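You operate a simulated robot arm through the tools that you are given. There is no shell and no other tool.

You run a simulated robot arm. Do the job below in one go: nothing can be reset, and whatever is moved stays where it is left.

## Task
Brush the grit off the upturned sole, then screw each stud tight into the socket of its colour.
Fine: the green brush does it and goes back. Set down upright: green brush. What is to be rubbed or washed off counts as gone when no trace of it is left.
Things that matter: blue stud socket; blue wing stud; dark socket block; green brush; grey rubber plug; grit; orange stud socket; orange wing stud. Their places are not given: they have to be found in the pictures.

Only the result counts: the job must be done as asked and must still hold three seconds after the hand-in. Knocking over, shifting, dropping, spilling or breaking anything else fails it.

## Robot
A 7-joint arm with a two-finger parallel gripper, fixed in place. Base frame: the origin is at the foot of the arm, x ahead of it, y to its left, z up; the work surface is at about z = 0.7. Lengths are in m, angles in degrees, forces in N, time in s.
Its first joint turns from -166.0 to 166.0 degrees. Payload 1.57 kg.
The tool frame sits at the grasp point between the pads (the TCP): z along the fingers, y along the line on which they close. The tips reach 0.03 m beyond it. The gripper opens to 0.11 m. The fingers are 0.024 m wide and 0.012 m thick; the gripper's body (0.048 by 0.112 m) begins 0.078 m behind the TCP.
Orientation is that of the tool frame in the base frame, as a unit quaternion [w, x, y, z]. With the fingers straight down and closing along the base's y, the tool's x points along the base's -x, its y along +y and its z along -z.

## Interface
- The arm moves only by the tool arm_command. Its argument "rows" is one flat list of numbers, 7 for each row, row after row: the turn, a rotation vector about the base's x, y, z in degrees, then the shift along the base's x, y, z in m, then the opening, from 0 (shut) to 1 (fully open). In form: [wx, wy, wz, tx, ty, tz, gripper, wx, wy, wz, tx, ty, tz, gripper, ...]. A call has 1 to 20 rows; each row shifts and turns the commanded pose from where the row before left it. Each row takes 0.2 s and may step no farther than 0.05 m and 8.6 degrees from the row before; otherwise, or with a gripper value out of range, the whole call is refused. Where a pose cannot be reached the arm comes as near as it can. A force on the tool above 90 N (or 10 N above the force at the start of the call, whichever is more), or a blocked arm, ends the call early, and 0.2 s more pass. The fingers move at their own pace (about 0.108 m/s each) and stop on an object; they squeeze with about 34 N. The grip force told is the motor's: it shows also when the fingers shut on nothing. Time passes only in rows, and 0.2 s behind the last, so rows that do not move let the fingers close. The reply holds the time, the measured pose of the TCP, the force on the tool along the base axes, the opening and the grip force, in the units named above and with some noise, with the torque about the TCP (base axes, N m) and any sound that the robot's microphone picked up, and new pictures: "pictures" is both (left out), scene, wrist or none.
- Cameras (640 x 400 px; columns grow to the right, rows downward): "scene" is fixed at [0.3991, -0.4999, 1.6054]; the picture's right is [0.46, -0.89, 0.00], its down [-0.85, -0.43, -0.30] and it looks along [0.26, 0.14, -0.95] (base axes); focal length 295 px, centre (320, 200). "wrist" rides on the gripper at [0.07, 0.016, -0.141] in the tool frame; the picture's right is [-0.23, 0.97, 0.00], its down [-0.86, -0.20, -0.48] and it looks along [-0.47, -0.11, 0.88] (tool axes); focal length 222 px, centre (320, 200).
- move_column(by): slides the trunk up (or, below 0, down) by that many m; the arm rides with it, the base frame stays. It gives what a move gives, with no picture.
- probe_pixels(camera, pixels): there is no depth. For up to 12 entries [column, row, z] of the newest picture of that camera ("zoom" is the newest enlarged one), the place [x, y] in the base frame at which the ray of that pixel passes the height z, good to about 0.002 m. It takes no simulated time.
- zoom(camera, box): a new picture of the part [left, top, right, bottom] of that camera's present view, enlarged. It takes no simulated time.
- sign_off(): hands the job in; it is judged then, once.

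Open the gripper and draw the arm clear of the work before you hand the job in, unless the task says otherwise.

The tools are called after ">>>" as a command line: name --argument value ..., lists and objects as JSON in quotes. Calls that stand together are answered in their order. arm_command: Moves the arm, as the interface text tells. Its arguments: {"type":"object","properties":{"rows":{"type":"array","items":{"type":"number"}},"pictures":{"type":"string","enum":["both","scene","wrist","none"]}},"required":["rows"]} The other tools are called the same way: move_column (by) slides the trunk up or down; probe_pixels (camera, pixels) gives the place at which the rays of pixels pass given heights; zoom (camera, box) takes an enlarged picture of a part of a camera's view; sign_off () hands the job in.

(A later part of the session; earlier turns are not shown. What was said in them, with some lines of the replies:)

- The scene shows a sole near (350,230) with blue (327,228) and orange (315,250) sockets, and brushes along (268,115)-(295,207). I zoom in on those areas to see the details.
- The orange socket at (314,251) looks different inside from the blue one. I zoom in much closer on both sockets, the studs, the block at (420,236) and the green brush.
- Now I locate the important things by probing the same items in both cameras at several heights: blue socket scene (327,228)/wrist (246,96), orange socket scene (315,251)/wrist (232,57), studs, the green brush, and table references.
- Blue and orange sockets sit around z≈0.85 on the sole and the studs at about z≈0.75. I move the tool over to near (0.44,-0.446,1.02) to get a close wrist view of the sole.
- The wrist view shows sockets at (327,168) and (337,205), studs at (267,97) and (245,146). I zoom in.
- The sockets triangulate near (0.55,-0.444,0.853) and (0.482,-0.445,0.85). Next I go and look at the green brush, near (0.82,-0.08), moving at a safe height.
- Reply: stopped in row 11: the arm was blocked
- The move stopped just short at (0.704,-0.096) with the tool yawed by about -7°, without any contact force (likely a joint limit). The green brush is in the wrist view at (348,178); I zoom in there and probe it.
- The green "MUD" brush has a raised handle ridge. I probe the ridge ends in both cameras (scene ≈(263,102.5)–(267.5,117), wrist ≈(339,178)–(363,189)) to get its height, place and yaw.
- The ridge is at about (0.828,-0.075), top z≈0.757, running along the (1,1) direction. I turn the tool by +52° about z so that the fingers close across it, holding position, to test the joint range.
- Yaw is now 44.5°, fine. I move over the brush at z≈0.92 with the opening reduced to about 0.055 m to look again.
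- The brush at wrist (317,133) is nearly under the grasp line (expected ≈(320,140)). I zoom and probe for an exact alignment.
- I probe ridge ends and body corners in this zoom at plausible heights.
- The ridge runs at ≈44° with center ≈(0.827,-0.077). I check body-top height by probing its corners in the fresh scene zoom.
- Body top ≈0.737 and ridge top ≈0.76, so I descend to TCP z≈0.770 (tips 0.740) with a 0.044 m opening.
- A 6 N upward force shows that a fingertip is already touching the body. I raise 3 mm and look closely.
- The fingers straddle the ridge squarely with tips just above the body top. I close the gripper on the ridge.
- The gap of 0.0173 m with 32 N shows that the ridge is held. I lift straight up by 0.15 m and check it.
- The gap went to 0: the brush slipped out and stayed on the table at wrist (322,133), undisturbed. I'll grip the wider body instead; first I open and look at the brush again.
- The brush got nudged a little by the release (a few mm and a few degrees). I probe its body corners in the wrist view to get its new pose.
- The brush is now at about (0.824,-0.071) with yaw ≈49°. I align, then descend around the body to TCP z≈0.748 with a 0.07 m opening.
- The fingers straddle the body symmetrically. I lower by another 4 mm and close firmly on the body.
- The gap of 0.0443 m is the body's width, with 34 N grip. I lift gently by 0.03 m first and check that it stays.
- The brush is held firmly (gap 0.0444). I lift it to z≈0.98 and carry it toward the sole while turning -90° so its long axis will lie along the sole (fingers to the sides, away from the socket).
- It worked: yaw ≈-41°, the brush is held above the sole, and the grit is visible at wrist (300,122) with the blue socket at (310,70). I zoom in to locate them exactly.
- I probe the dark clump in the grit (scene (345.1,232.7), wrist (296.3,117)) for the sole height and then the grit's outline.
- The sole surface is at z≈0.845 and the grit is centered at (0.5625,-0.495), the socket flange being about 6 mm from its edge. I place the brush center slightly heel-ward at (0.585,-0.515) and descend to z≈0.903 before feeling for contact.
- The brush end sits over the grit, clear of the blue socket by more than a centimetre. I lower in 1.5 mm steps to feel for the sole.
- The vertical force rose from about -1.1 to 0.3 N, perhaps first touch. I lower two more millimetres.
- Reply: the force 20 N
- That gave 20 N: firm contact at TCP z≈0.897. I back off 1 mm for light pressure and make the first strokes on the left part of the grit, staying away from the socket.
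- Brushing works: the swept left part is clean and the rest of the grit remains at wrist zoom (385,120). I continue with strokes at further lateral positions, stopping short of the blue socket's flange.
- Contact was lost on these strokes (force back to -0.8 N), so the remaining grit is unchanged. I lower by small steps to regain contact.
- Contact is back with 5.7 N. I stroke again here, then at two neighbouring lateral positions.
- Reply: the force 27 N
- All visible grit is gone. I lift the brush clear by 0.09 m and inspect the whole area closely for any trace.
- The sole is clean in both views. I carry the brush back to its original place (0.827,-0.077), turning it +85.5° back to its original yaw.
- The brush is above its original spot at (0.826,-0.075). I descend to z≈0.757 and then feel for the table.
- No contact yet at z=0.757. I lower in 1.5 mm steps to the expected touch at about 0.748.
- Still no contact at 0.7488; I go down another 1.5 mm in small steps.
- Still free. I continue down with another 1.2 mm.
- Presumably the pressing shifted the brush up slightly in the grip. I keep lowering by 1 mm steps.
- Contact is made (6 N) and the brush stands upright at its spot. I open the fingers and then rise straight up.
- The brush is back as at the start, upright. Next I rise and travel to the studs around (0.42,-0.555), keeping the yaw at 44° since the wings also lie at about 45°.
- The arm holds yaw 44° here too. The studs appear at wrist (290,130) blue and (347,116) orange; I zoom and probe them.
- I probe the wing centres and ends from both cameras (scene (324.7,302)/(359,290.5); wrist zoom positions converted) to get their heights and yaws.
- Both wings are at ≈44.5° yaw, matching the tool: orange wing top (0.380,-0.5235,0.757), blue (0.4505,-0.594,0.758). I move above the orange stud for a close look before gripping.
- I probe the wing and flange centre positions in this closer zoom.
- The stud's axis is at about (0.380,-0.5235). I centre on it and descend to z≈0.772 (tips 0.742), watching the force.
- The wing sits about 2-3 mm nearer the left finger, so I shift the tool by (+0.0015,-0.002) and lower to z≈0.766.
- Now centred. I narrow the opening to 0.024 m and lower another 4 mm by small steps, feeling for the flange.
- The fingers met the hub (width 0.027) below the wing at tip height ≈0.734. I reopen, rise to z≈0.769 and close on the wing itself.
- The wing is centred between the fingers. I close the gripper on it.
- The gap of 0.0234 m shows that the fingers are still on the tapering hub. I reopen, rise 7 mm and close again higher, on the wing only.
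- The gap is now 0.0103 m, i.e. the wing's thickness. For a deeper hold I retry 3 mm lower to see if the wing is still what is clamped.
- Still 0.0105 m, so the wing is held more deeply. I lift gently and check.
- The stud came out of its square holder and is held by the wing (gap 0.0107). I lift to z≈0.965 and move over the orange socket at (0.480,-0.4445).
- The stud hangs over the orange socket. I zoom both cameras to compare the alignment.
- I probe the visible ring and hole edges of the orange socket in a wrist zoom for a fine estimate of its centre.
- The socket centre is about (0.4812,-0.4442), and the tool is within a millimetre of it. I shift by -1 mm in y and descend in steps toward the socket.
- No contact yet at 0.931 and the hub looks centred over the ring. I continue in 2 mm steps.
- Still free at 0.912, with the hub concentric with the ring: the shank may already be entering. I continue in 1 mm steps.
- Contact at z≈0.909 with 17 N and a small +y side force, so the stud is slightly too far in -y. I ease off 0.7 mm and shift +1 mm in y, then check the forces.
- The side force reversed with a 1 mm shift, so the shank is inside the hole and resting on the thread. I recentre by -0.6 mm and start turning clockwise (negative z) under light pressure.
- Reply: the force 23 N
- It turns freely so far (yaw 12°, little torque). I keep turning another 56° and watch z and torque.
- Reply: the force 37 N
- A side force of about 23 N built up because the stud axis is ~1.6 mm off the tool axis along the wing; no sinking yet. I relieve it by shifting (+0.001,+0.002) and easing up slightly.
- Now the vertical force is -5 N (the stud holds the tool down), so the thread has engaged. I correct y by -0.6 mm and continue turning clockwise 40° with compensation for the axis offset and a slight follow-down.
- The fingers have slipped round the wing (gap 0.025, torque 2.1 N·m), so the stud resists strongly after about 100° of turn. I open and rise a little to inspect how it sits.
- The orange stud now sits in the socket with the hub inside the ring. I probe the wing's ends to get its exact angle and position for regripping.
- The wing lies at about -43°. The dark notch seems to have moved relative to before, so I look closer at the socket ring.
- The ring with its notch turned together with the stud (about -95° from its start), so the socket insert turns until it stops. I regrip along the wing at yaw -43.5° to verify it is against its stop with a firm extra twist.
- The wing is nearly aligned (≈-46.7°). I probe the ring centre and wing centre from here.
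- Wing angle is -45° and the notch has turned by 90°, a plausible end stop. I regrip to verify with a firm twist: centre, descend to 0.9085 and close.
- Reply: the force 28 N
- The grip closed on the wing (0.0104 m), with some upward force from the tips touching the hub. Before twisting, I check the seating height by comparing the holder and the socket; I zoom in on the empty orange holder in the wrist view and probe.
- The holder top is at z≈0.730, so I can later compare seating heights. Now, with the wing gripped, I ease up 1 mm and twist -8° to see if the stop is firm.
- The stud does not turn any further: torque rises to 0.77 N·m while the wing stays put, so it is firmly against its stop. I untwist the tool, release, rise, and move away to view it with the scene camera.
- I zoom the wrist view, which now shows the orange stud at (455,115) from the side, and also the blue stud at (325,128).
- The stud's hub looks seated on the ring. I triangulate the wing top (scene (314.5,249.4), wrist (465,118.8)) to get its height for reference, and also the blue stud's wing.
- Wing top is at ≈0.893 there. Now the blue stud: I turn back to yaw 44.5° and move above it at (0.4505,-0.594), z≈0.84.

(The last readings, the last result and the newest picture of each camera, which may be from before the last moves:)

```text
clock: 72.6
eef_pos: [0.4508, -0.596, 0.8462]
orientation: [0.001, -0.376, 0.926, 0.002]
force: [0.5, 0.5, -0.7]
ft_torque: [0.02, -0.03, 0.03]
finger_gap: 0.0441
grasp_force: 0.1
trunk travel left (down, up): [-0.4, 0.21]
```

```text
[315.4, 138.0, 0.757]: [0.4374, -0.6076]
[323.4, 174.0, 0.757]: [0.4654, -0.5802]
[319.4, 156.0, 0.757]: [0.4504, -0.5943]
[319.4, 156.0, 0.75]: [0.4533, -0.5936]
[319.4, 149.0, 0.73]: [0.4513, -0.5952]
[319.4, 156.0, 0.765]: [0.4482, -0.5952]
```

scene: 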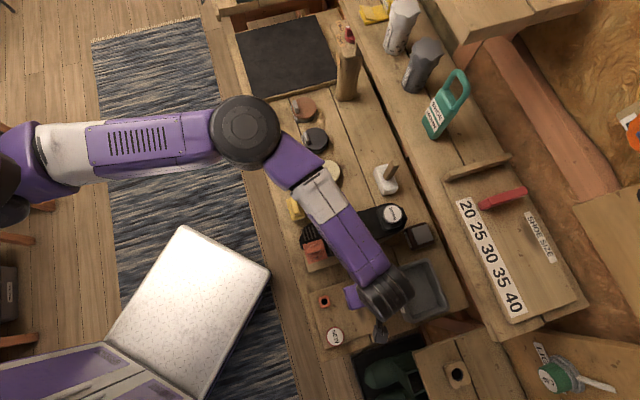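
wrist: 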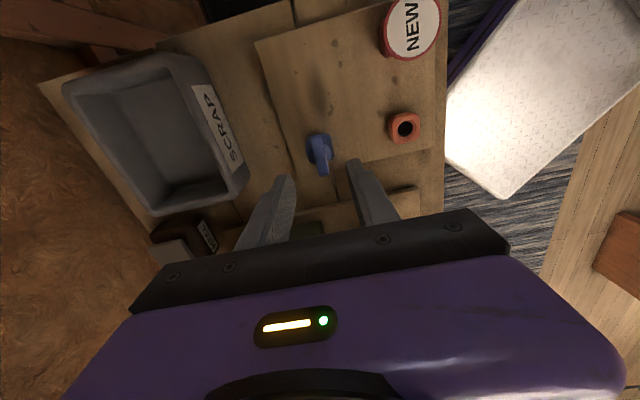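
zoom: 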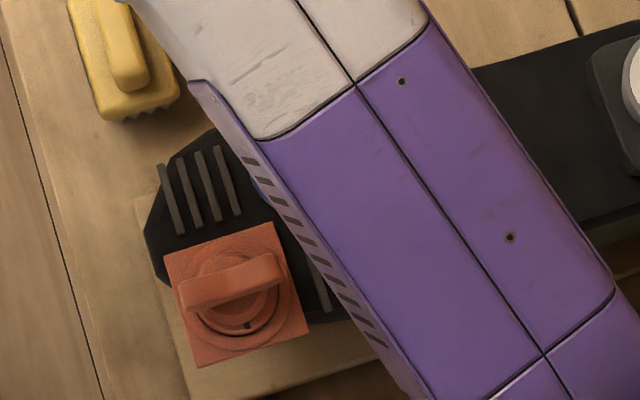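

The blue stud's centre is (0.4508,-0.594) at 44.4°. I shift +1.5 mm in y and descend to z≈0.7725 with a 0.033 m opening.

>>> arm_command --rows '[0, 0, 0, 0, 0.0017, -0.03, 0.3, 0, 0, 0, 0, 0, -0.03, 0.3, 0, 0, 0, 0, 0, -0.0135, 0.3, 0, 0, 0, 0, 0, 0, 0.3]' --pictures "wrist"

>>> zoom --camera "wrist" --box '[260, 120, 380, 220]'

```text
clock: 73.6
eef_pos: [0.4504, -0.5933, 0.7706]
orientation: [0.0, -0.376, 0.926, 0.002]
force: [0.4, -0.1, 0.6]
ft_torque: [0.02, -0.01, 0.01]
finger_gap: 0.0333
grasp_force: 0.1
trunk travel left (down, up): [-0.4, 0.21]
```

wrist: 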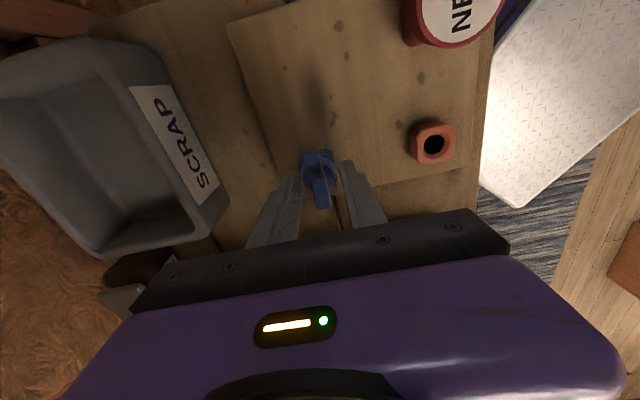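

```text
4.00 times, centred on (320, 170) of wrist
```

zoom: 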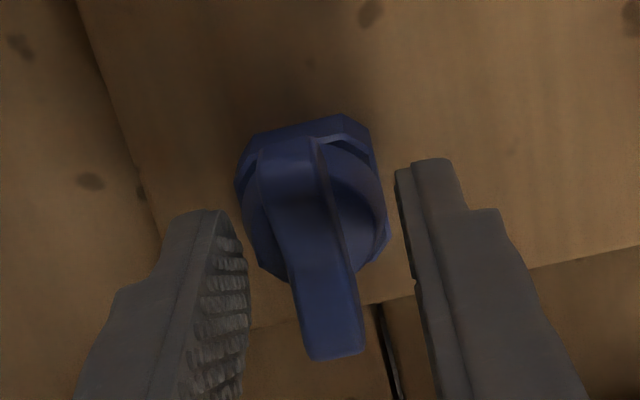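

Well aligned; the wing is ~1 mm toward the left finger, so I shift (+0.0008,-0.0008), rise 1 mm and close on the wing.

>>> arm_command --rows '[0, 0, 0, 0.0008, -0.0008, 0.001, 0.3, 0, 0, 0, 0, 0, 0, 0, 0, 0, 0, 0, 0, 0, 0, 0, 0, 0, 0, 0, 0, 0, 0, 0, 0, 0, 0, 0, 0, 0, 0, 0, 0, 0, 0, 0]' --pictures "wrist"

>>> zoom --camera "wrist" --box '[260, 120, 380, 220]'

```text
clock: 75.0
eef_pos: [0.4514, -0.5941, 0.7718]
orientation: [0.001, -0.375, 0.927, 0.003]
force: [0.0, 0.3, -0.3]
ft_torque: [0.0, -0.03, -0.01]
finger_gap: 0.0105
grasp_force: 28.2
trunk travel left (down, up): [-0.4, 0.21]
```

wrist: 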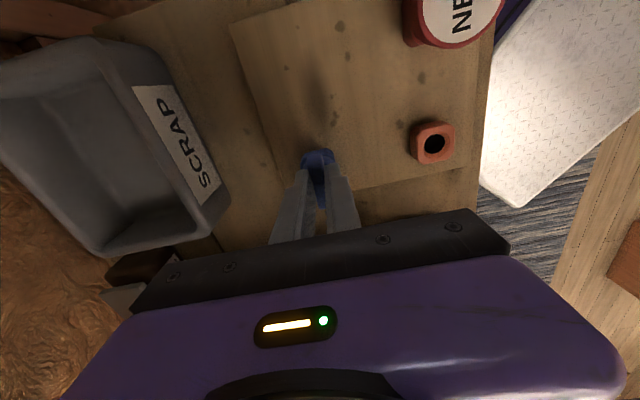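

```text
4.00 times, centred on (320, 170) of wrist
```

zoom: 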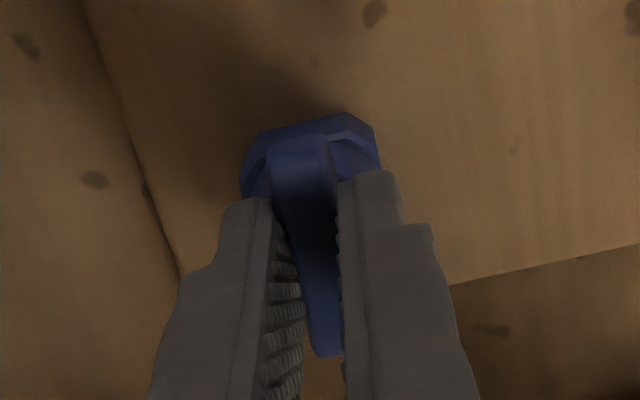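

The blue wing is held (gap 0.0105). I lift it straight out to z≈0.98 and carry it over the blue socket at (0.548,-0.4435).

>>> arm_command --rows '[0, 0, 0, 0, 0, 0.01, 0, 0, 0, 0, 0, 0, 0.02, 0, 0, 0, 0, 0, 0, 0.045, 0, 0, 0, 0, 0, 0, 0.045, 0, 0, 0, 0, 0, 0, 0.045, 0, 0, 0, 0, 0, 0, 0.04, 0, 0, 0, 0, 0.0193, 0.0301, 0, 0, 0, 0, 0, 0.0193, 0.0301, 0, 0, 0, 0, 0, 0.0193, 0.0301, 0, 0, 0, 0, 0, 0.0193, 0.0301, 0, 0, 0, 0, 0, 0.0194, 0.0302, 0, 0, 0, 0, 0, 0, 0, 0, 0]'

>>> zoom --camera "wrist" --box '[270, 110, 370, 172]'

```text
clock: 77.6
eef_pos: [0.5468, -0.4407, 0.9771]
orientation: [0.0, -0.377, 0.926, 0.002]
force: [-0.3, 0.2, -0.6]
ft_torque: [-0.01, -0.04, 0.0]
finger_gap: 0.0106
grasp_force: 28.3
trunk travel left (down, up): [-0.4, 0.21]
```

scene: 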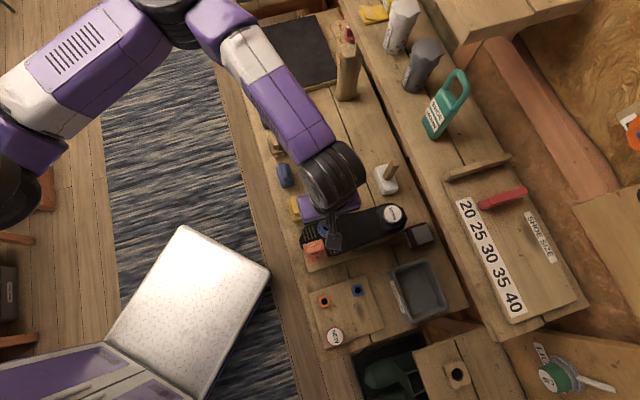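
wrist: 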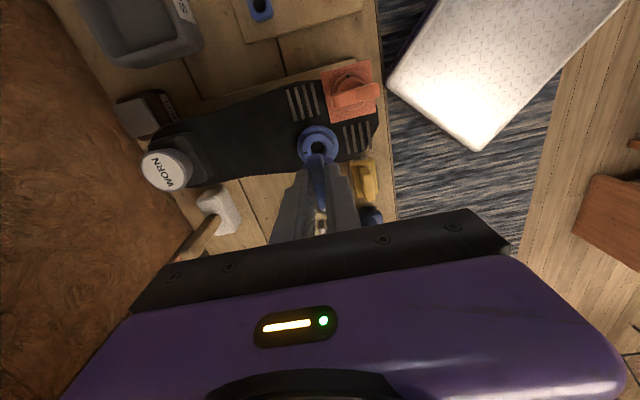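

```text
6.40 times, centred on (320, 141) of wrist
```

zoom: 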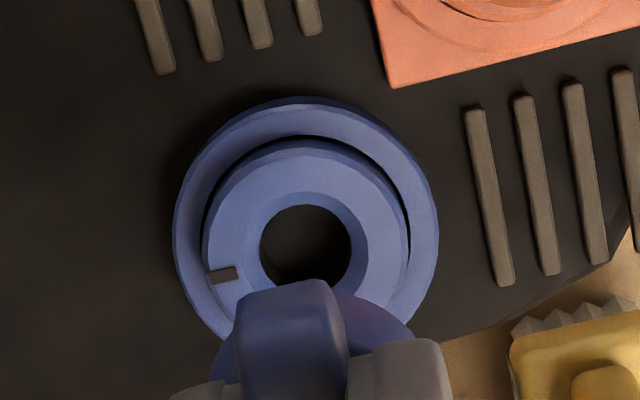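

>>> probe_pixels --camera "zoom" --pixels '[[306, 241, 0.855], [306, 241, 0.86], [306, 241, 0.865], [203, 248, 0.86], [410, 235, 0.86], [305, 248, 0.855]]'

>>> probe_pixels --camera "scene" --pixels '[[326.9, 227.7, 0.855], [326.9, 227.7, 0.86], [326.9, 227.7, 0.865]]'

```text
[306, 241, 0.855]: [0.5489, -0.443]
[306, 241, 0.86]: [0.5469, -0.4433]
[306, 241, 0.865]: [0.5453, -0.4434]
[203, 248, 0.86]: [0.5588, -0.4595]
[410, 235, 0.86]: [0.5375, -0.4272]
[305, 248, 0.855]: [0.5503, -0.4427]
```

```text
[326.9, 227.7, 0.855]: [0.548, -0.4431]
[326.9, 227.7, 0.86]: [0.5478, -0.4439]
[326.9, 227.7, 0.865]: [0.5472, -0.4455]
```

The blue socket centre is (0.548,-0.4434). From the orange stud's experience the tool should be at about centre + (-0.001,-0.001). I take another reading to average the noise while shifting by -3 mm in y and lowering 4 cm.

>>> arm_command --rows '[0, 0, 0, 0, -0.003, -0.02, 0, 0, 0, 0, 0, 0, -0.02, 0, 0, 0, 0, 0, 0, 0, 0]' --pictures "wrist"

>>> arm_command --rows '[0, 0, 0, 0, 0, 0, 0]' --pictures "none"

>>> arm_command --rows '[0, 0, 0, 0, 0, 0, 0]' --pictures "wrist"

>>> zoom --camera "wrist" --box '[270, 120, 370, 220]'

```text
clock: 78.4
eef_pos: [0.5476, -0.4456, 0.9387]
orientation: [0.0, -0.376, 0.927, 0.002]
force: [0.6, 0.0, 0.2]
ft_torque: [0.0, -0.02, 0.01]
finger_gap: 0.0102
grasp_force: 28.5
trunk travel left (down, up): [-0.4, 0.21]
```

wrist: 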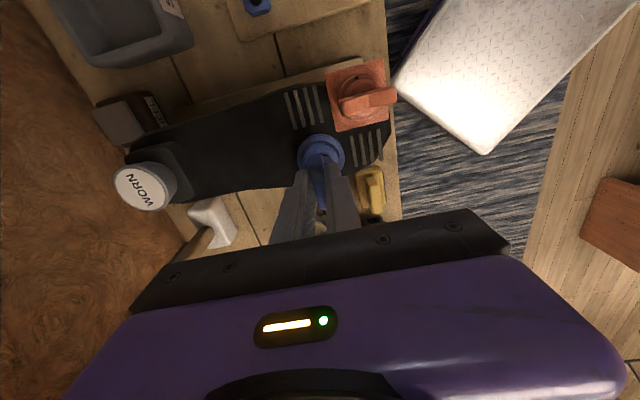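

```text
clock: 78.8
eef_pos: [0.548, -0.4468, 0.937]
orientation: [0.002, -0.377, 0.926, 0.002]
force: [-0.3, 0.4, 0.1]
ft_torque: [0.01, 0.04, 0.01]
finger_gap: 0.0104
grasp_force: 28.4
trunk travel left (down, up): [-0.4, 0.21]
```

```text
clock: 79.2
eef_pos: [0.548, -0.4466, 0.939]
orientation: [0.0, -0.377, 0.926, 0.002]
force: [0.7, 0.6, -0.2]
ft_torque: [0.01, 0.0, 0.02]
finger_gap: 0.0104
grasp_force: 28.6
trunk travel left (down, up): [-0.4, 0.21]
```

wrist: 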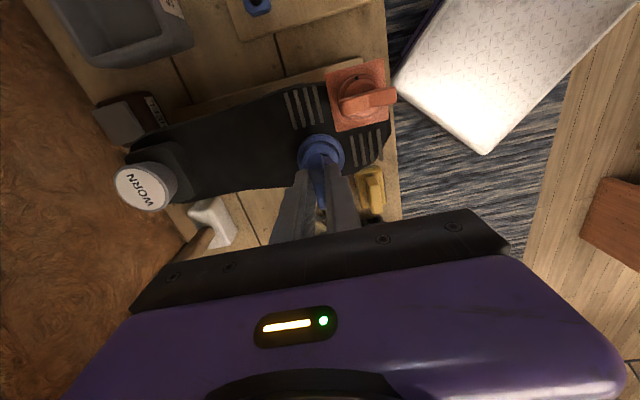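

```text
4.00 times, centred on (320, 170) of wrist
```

zoom: 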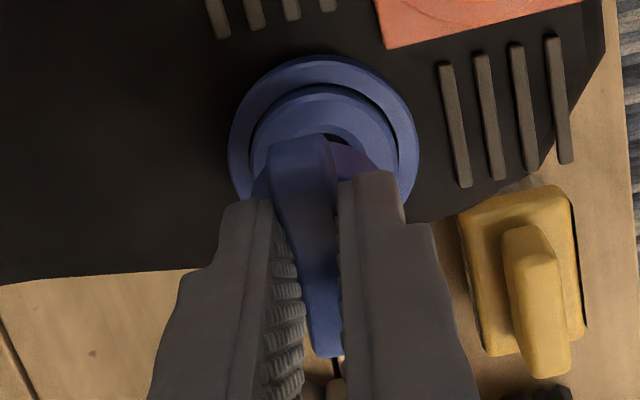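

Averaged reading (0.5479,-0.4463) and the picture both ask for a shift of about (-0.001,+0.0013). I apply it and descend toward contact around z≈0.911.

>>> arm_command --rows '[0, 0, 0, -0.001, 0.0013, -0.008, 0, 0, 0, 0, 0, 0, -0.008, 0, 0, 0, 0, 0, 0, -0.004, 0, 0, 0, 0, 0, 0, -0.003, 0, 0, 0, 0, 0, 0, -0.002, 0]' --pictures "wrist"

>>> zoom --camera "wrist" --box '[270, 120, 370, 220]'

```text
clock: 80.4
eef_pos: [0.5468, -0.4454, 0.9129]
orientation: [0.001, -0.376, 0.927, 0.002]
force: [1.6, 0.6, 1.3]
ft_torque: [0.04, -0.04, 0.01]
finger_gap: 0.0104
grasp_force: 28.6
trunk travel left (down, up): [-0.4, 0.21]
```

wrist: 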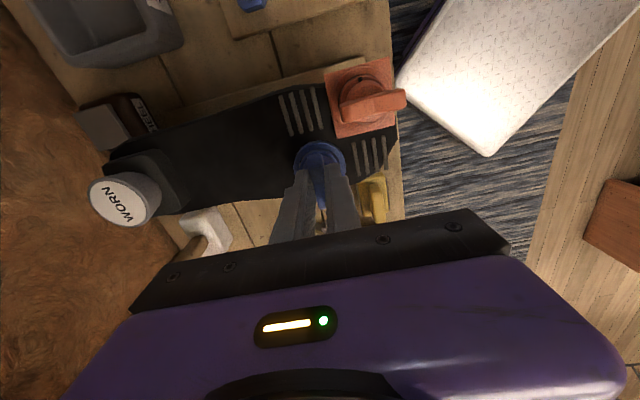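

```text
4.00 times, centred on (320, 170) of wrist
```

zoom: 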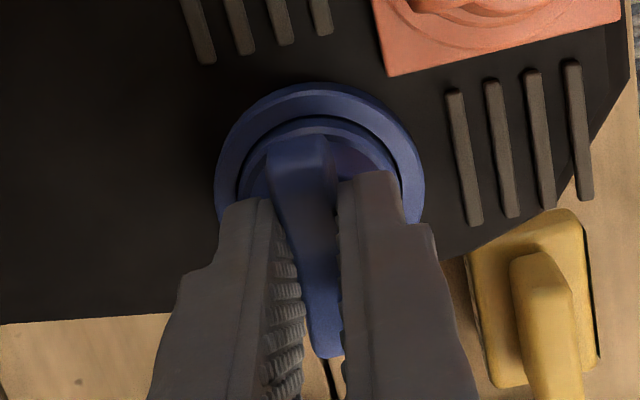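

Low forces, well centred. I lower by 1 mm steps to contact.

>>> arm_command --rows '[0, 0, 0, 0, 0, -0.001, 0, 0, 0, 0, 0, 0, -0.001, 0, 0, 0, 0, 0, 0, -0.001, 0]' --pictures "none"

```text
clock: 81.2
eef_pos: [0.5466, -0.4455, 0.9099]
orientation: [0.001, -0.376, 0.927, 0.003]
force: [0.8, 0.6, 0.8]
ft_torque: [0.0, -0.01, 0.02]
finger_gap: 0.0105
grasp_force: 28.9
trunk travel left (down, up): [-0.4, 0.21]
```

>>> arm_command --rows '[0, 0, 0, 0, 0, -0.001, 0, 0, 0, 0, 0, 0, -0.001, 0]' --pictures "none"

```text
clock: 81.8
eef_pos: [0.5462, -0.4463, 0.91]
orientation: [0.001, -0.377, 0.926, 0.001]
force: [0.9, 2.5, 14.8]
ft_torque: [0.13, -0.09, 0.02]
finger_gap: 0.0105
grasp_force: 28.7
trunk travel left (down, up): [-0.4, 0.21]
```

Contact at about the same height as for the orange stud (15 N). I turn clockwise 40° with compensation for the axis offset, then check forces.

>>> arm_command --rows '[0, 0, -8, -0.00014, 0.00017, 0, 0, 0, 0, -8, -0.00012, 0.00019, 0, 0, 0, 0, -8, -9e-05, 0.0002, 0, 0, 0, 0, -8, -6e-05, 0.00021, 0, 0, 0, 0, -8, -3e-05, 0.00022, 0, 0]' --pictures "wrist"

>>> zoom --camera "wrist" --box '[270, 120, 370, 220]'

```text
clock: 83.0
eef_pos: [0.5468, -0.4447, 0.9076]
orientation: [0.001, -0.035, 0.999, 0.001]
force: [0.0, 2.4, 28.1]
ft_torque: [0.11, -0.02, 0.03]
finger_gap: 0.0103
grasp_force: 28.3
trunk travel left (down, up): [-0.4, 0.21]
```

wrist: 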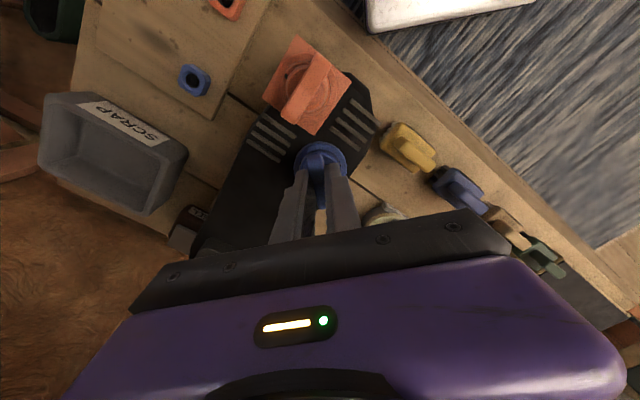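

```text
4.00 times, centred on (320, 170) of wrist
```

zoom: 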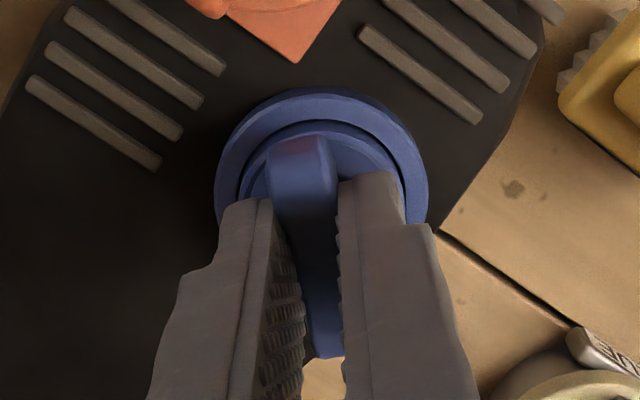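

Forces are good apart from 28 N downward pressure; I ease up 0.6 mm and continue the turn by another 40°.

>>> arm_command --rows '[0, 0, -8, 0, 0.00022, 0.0006, 0, 0, 0, -8, 3e-05, 0.00022, 0, 0, 0, 0, -8, 6e-05, 0.00021, 0, 0, 0, 0, -8, 9e-05, 0.0002, 0, 0, 0, 0, -8, 0.00012, 0.00019, 0, 0]' --pictures "wrist"

>>> zoom --camera "wrist" --box '[270, 120, 370, 220]'

```text
clock: 84.2
eef_pos: [0.5473, -0.4425, 0.9089]
orientation: [0.002, 0.309, 0.951, 0.002]
force: [4.1, 6.8, 27.3]
ft_torque: [0.27, -0.01, 0.06]
finger_gap: 0.0104
grasp_force: 28.2
trunk travel left (down, up): [-0.4, 0.21]
```

wrist: 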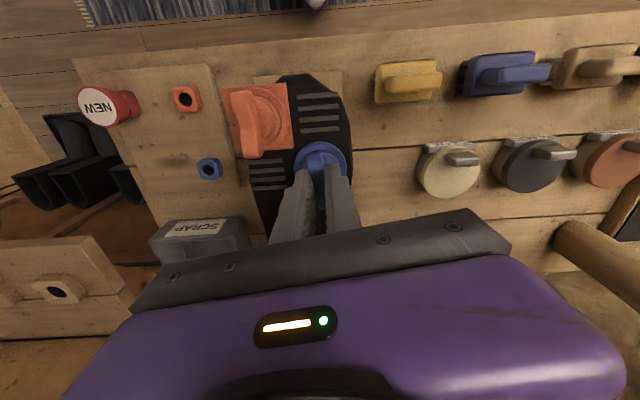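

```text
4.00 times, centred on (320, 170) of wrist
```

zoom: 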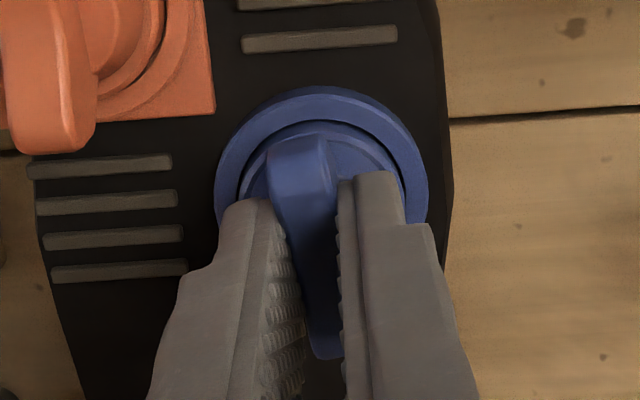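

Yaw -36° with little torque. I ease 0.5 mm, correct the small side force and turn the last stretch in smaller steps until the torque rises.

>>> arm_command --rows '[0, 0, -4, 0.0005, 0.0008, 0.0005, 0, 0, 0, -4, 5e-05, 0.0001, 0, 0, 0, 0, -4, 5e-05, 0.0001, 0, 0, 0, 0, -3, 5e-05, 0.0001, 0, 0]' --pictures "wrist"

>>> zoom --camera "wrist" --box '[270, 120, 370, 220]'

```text
clock: 85.2
eef_pos: [0.5481, -0.4432, 0.9086]
orientation: [0.001, 0.429, 0.903, 0.001]
force: [0.7, 2.3, 15.5]
ft_torque: [0.09, -0.03, 1.06]
finger_gap: 0.0107
grasp_force: 28.6
trunk travel left (down, up): [-0.4, 0.21]
```

wrist: 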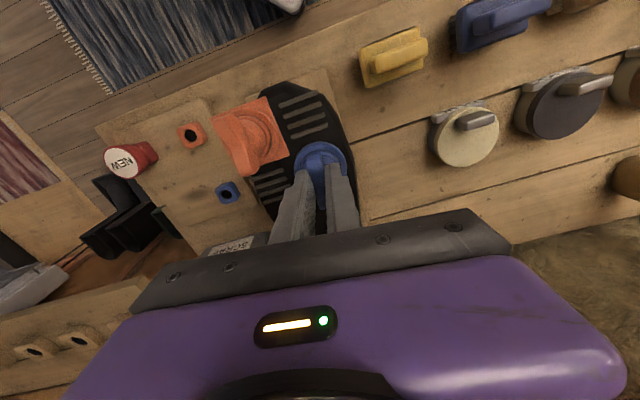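

```text
4.00 times, centred on (320, 170) of wrist
```

zoom: 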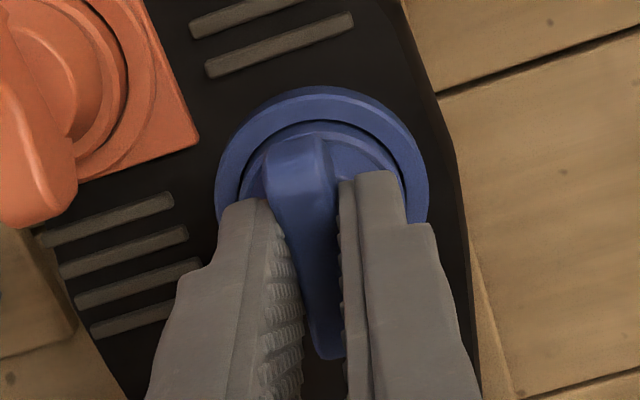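

Torque has risen to 1.06 N·m at yaw -51°: the blue stud is at its stop too. I give it one more firm -5° twist, then untwist and release.

>>> arm_command --rows '[0, 0, -5, 5e-05, 0.0001, 0, 0, 0, 0, 0, 0, 0, 0, 0]' --pictures "wrist"

>>> zoom --camera "wrist" --box '[270, 120, 370, 220]'

```text
clock: 85.8
eef_pos: [0.5485, -0.4411, 0.9082]
orientation: [0.002, 0.469, 0.883, 0.0]
force: [-1.3, 1.3, 13.9]
ft_torque: [0.06, 0.06, 0.97]
finger_gap: 0.0133
grasp_force: 29.6
trunk travel left (down, up): [-0.4, 0.21]
```

wrist: 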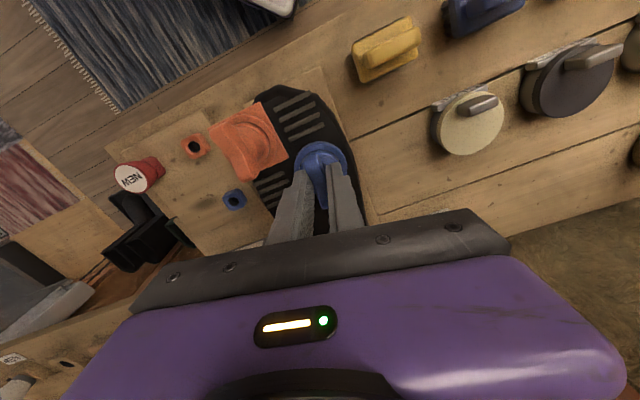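

```text
4.00 times, centred on (320, 170) of wrist
```

zoom: 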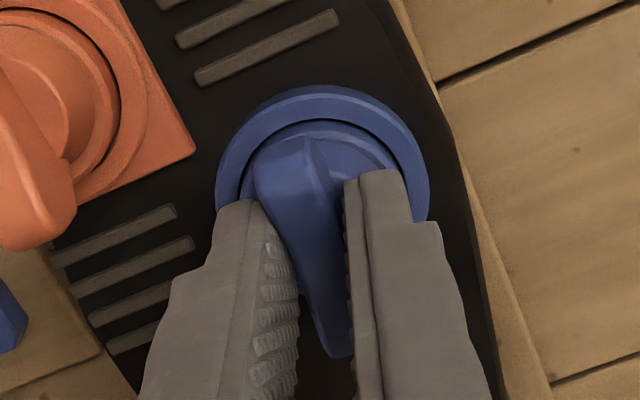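

The fingers now slip round the wing at the hard stop, so it is tight. I open directly (no reverse torque), rise, and move the arm away to inspect everything.

>>> arm_command --rows '[0, 0, 0, 0, 0, 0, 0.5, 0, 0, 0, 0, 0, 0, 0.5, 0, 0, 0, 0, 0, 0.03, 0.5, 0, 0, 0, 0, 0, 0.04, 0.5, 0, 0, 0, 0, 0, 0.04, 0.5, 0, 0, 0, 0, 0, 0.04, 0.5]'

>>> zoom --camera "wrist" --box '[250, 80, 380, 165]'

```text
clock: 87.2
eef_pos: [0.5468, -0.4432, 1.0587]
orientation: [0.003, 0.467, 0.884, 0.001]
force: [-0.1, 0.0, 0.3]
ft_torque: [0.03, 0.0, -0.05]
finger_gap: 0.0549
grasp_force: 0.0
trunk travel left (down, up): [-0.4, 0.21]
```

scene: 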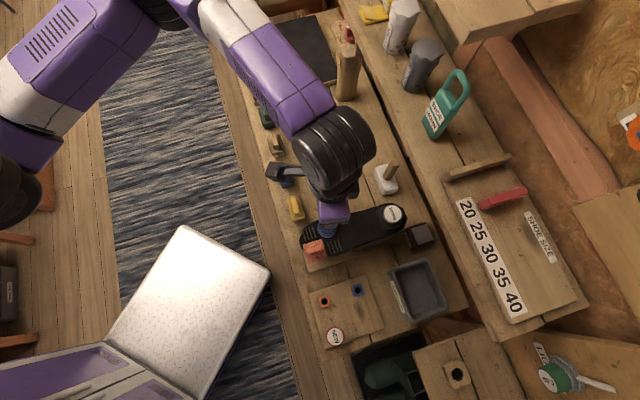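
wrist: 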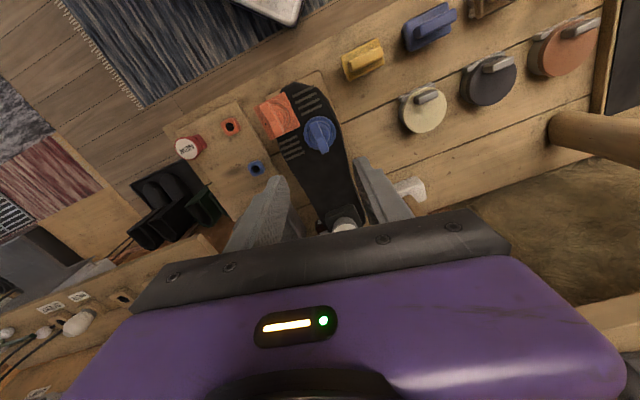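

```text
4.71 times, centred on (315, 122) of wrist
```

zoom: 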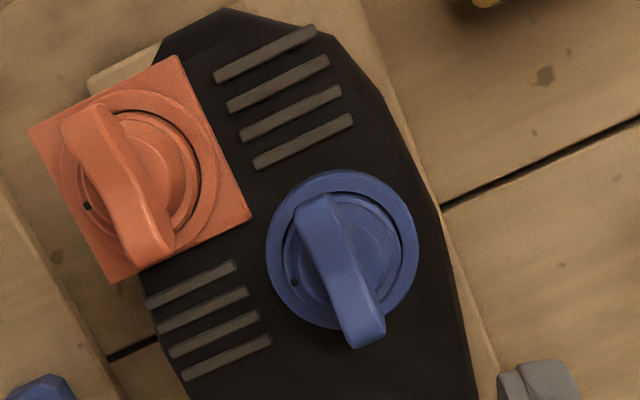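

Both studs sit in their sockets with both notches turned by 90°, and the sole is clean. I open fully and draw the arm up and away for a final check of the whole scene.

>>> arm_command --rows '[0, 0, 8, 0, 0.02, 0.035, 1, 0, 0, 8, 0, 0.03, 0.035, 1, 0, 0, 8, 0, 0.03, 0.035, 1, 0, 0, 8, 0, 0.04, 0.02, 1, 0, 0, 8, 0, 0.045, 0.01, 1, 0, 0, 8, 0, 0.045, 0, 1, 0, 0, 8, -0.01, 0.045, 0, 1, 0, 0, 0, -0.01, 0.045, 0, 1, 0, 0, 0, -0.02, 0.04, 0, 1]'

>>> zoom --camera "scene" --box '[290, 195, 418, 275]'

>>> zoom --camera "scene" --box '[300, 260, 428, 350]'

>>> zoom --camera "scene" --box '[240, 80, 360, 230]'

```text
clock: 89.2
eef_pos: [0.5068, -0.1018, 1.1949]
orientation: [0.002, -0.003, 1.0, 0.001]
force: [-0.4, 0.0, 0.2]
ft_torque: [0.03, 0.04, 0.03]
finger_gap: 0.1101
grasp_force: 0.1
trunk travel left (down, up): [-0.4, 0.21]
```

scene: 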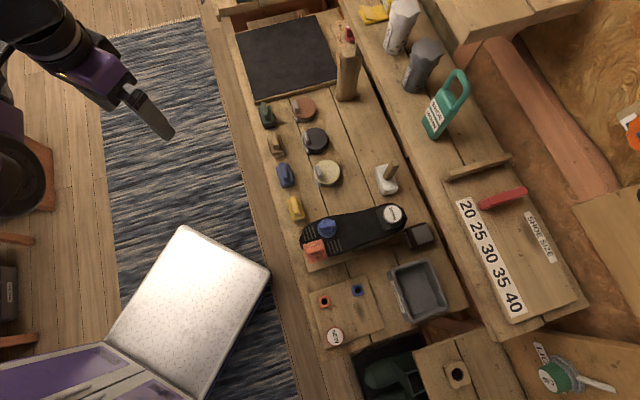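
wrist: 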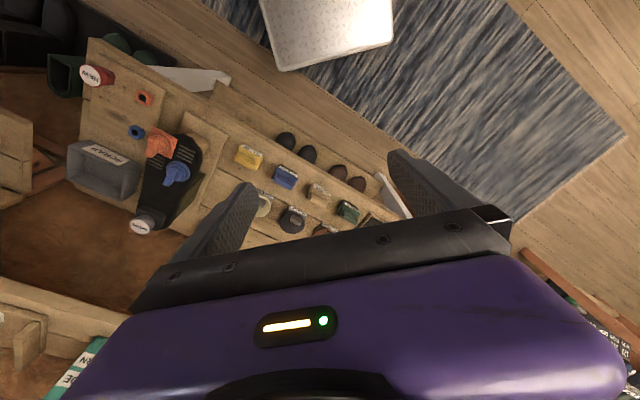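

```text
5.00 times, centred on (354, 235) of scene
```

zoom: 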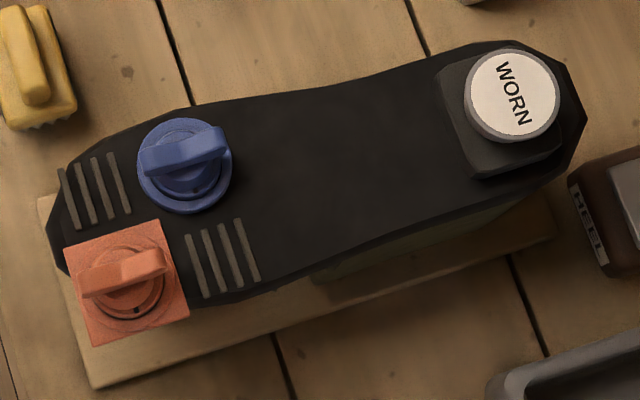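

```text
4.44 times, centred on (364, 305) of scene
```

zoom: 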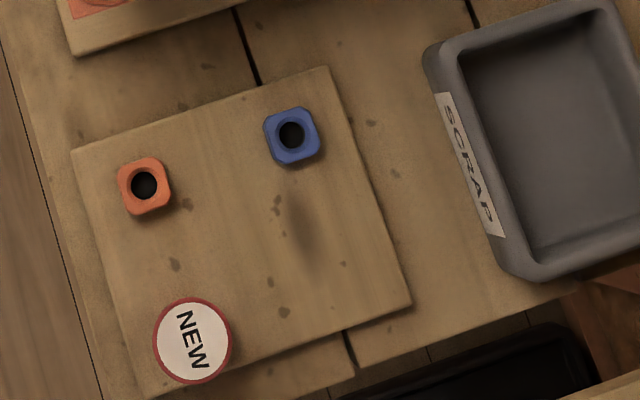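

```text
2.67 times, centred on (300, 155) of scene
```

zoom: 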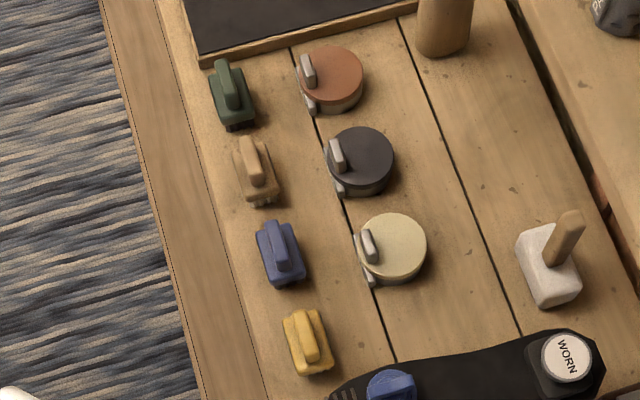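

Everything is in place: brush back, holders empty, both studs in. I take one last enlarged look at the brushed area and the two studs for any remaining trace.

>>> zoom --camera "scene" --box '[325, 212, 373, 250]'

>>> zoom --camera "scene" --box '[300, 215, 348, 265]'

>>> zoom --camera "wrist" --box '[120, 110, 220, 240]'

```text
10.53 times, centred on (349, 231) of scene
```

zoom: 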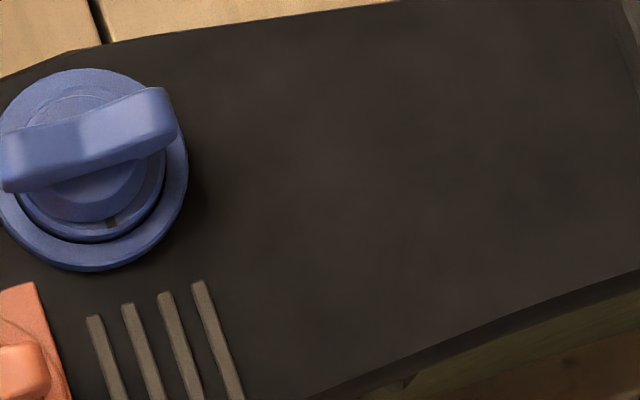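

```text
8.00 times, centred on (324, 240) of scene
```

zoom: 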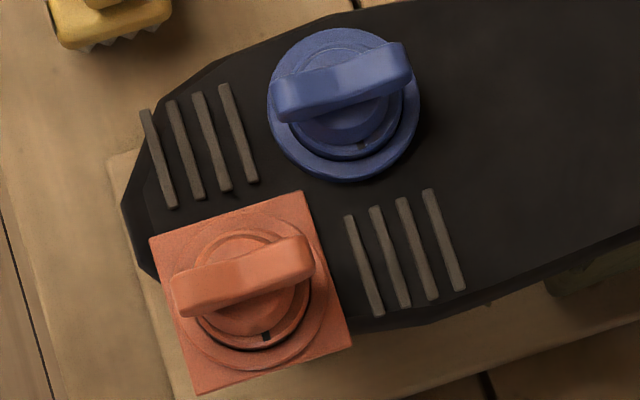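

```text
3.08 times, centred on (170, 175) of wrist
```

zoom: 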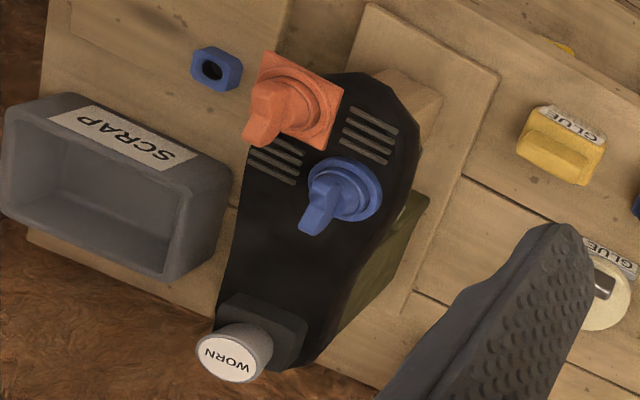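

The brushed area shows no trace of grit. Both studs are seated and turned to their stops, the green brush stands upright in its place, and nothing else has moved. The gripper is open and clear, so I hand the job in.

>>> sign_off

```text
The job is handed in.
```

I brushed the grit off the sole, screwed both studs into their sockets, put the green brush back, and handed the job in. I haven't seen a verdict.

- **Grit:** no trace showed in close-ups from either camera.
- **Green brush:** it stands upright in its original place. My first grip, on its handle, slipped and shifted it a few millimetres. I then gripped it by the body, and when I returned it I set it back at its starting position and angle.
- **Studs:** each one went into the socket of its colour and turned clockwise about 90° to a hard stop. The blue stud held against about 1 N·m and the orange one against about 2 N·m. I took that stop to mean tight. Neither stud sank noticeably as it turned.
- **Everything else:** nothing else looked moved in the final pictures. I left the grey plug (marked WORN) and its dark block alone, since the task didn't ask for them.

The gripper is open and the arm is clear of the bench.
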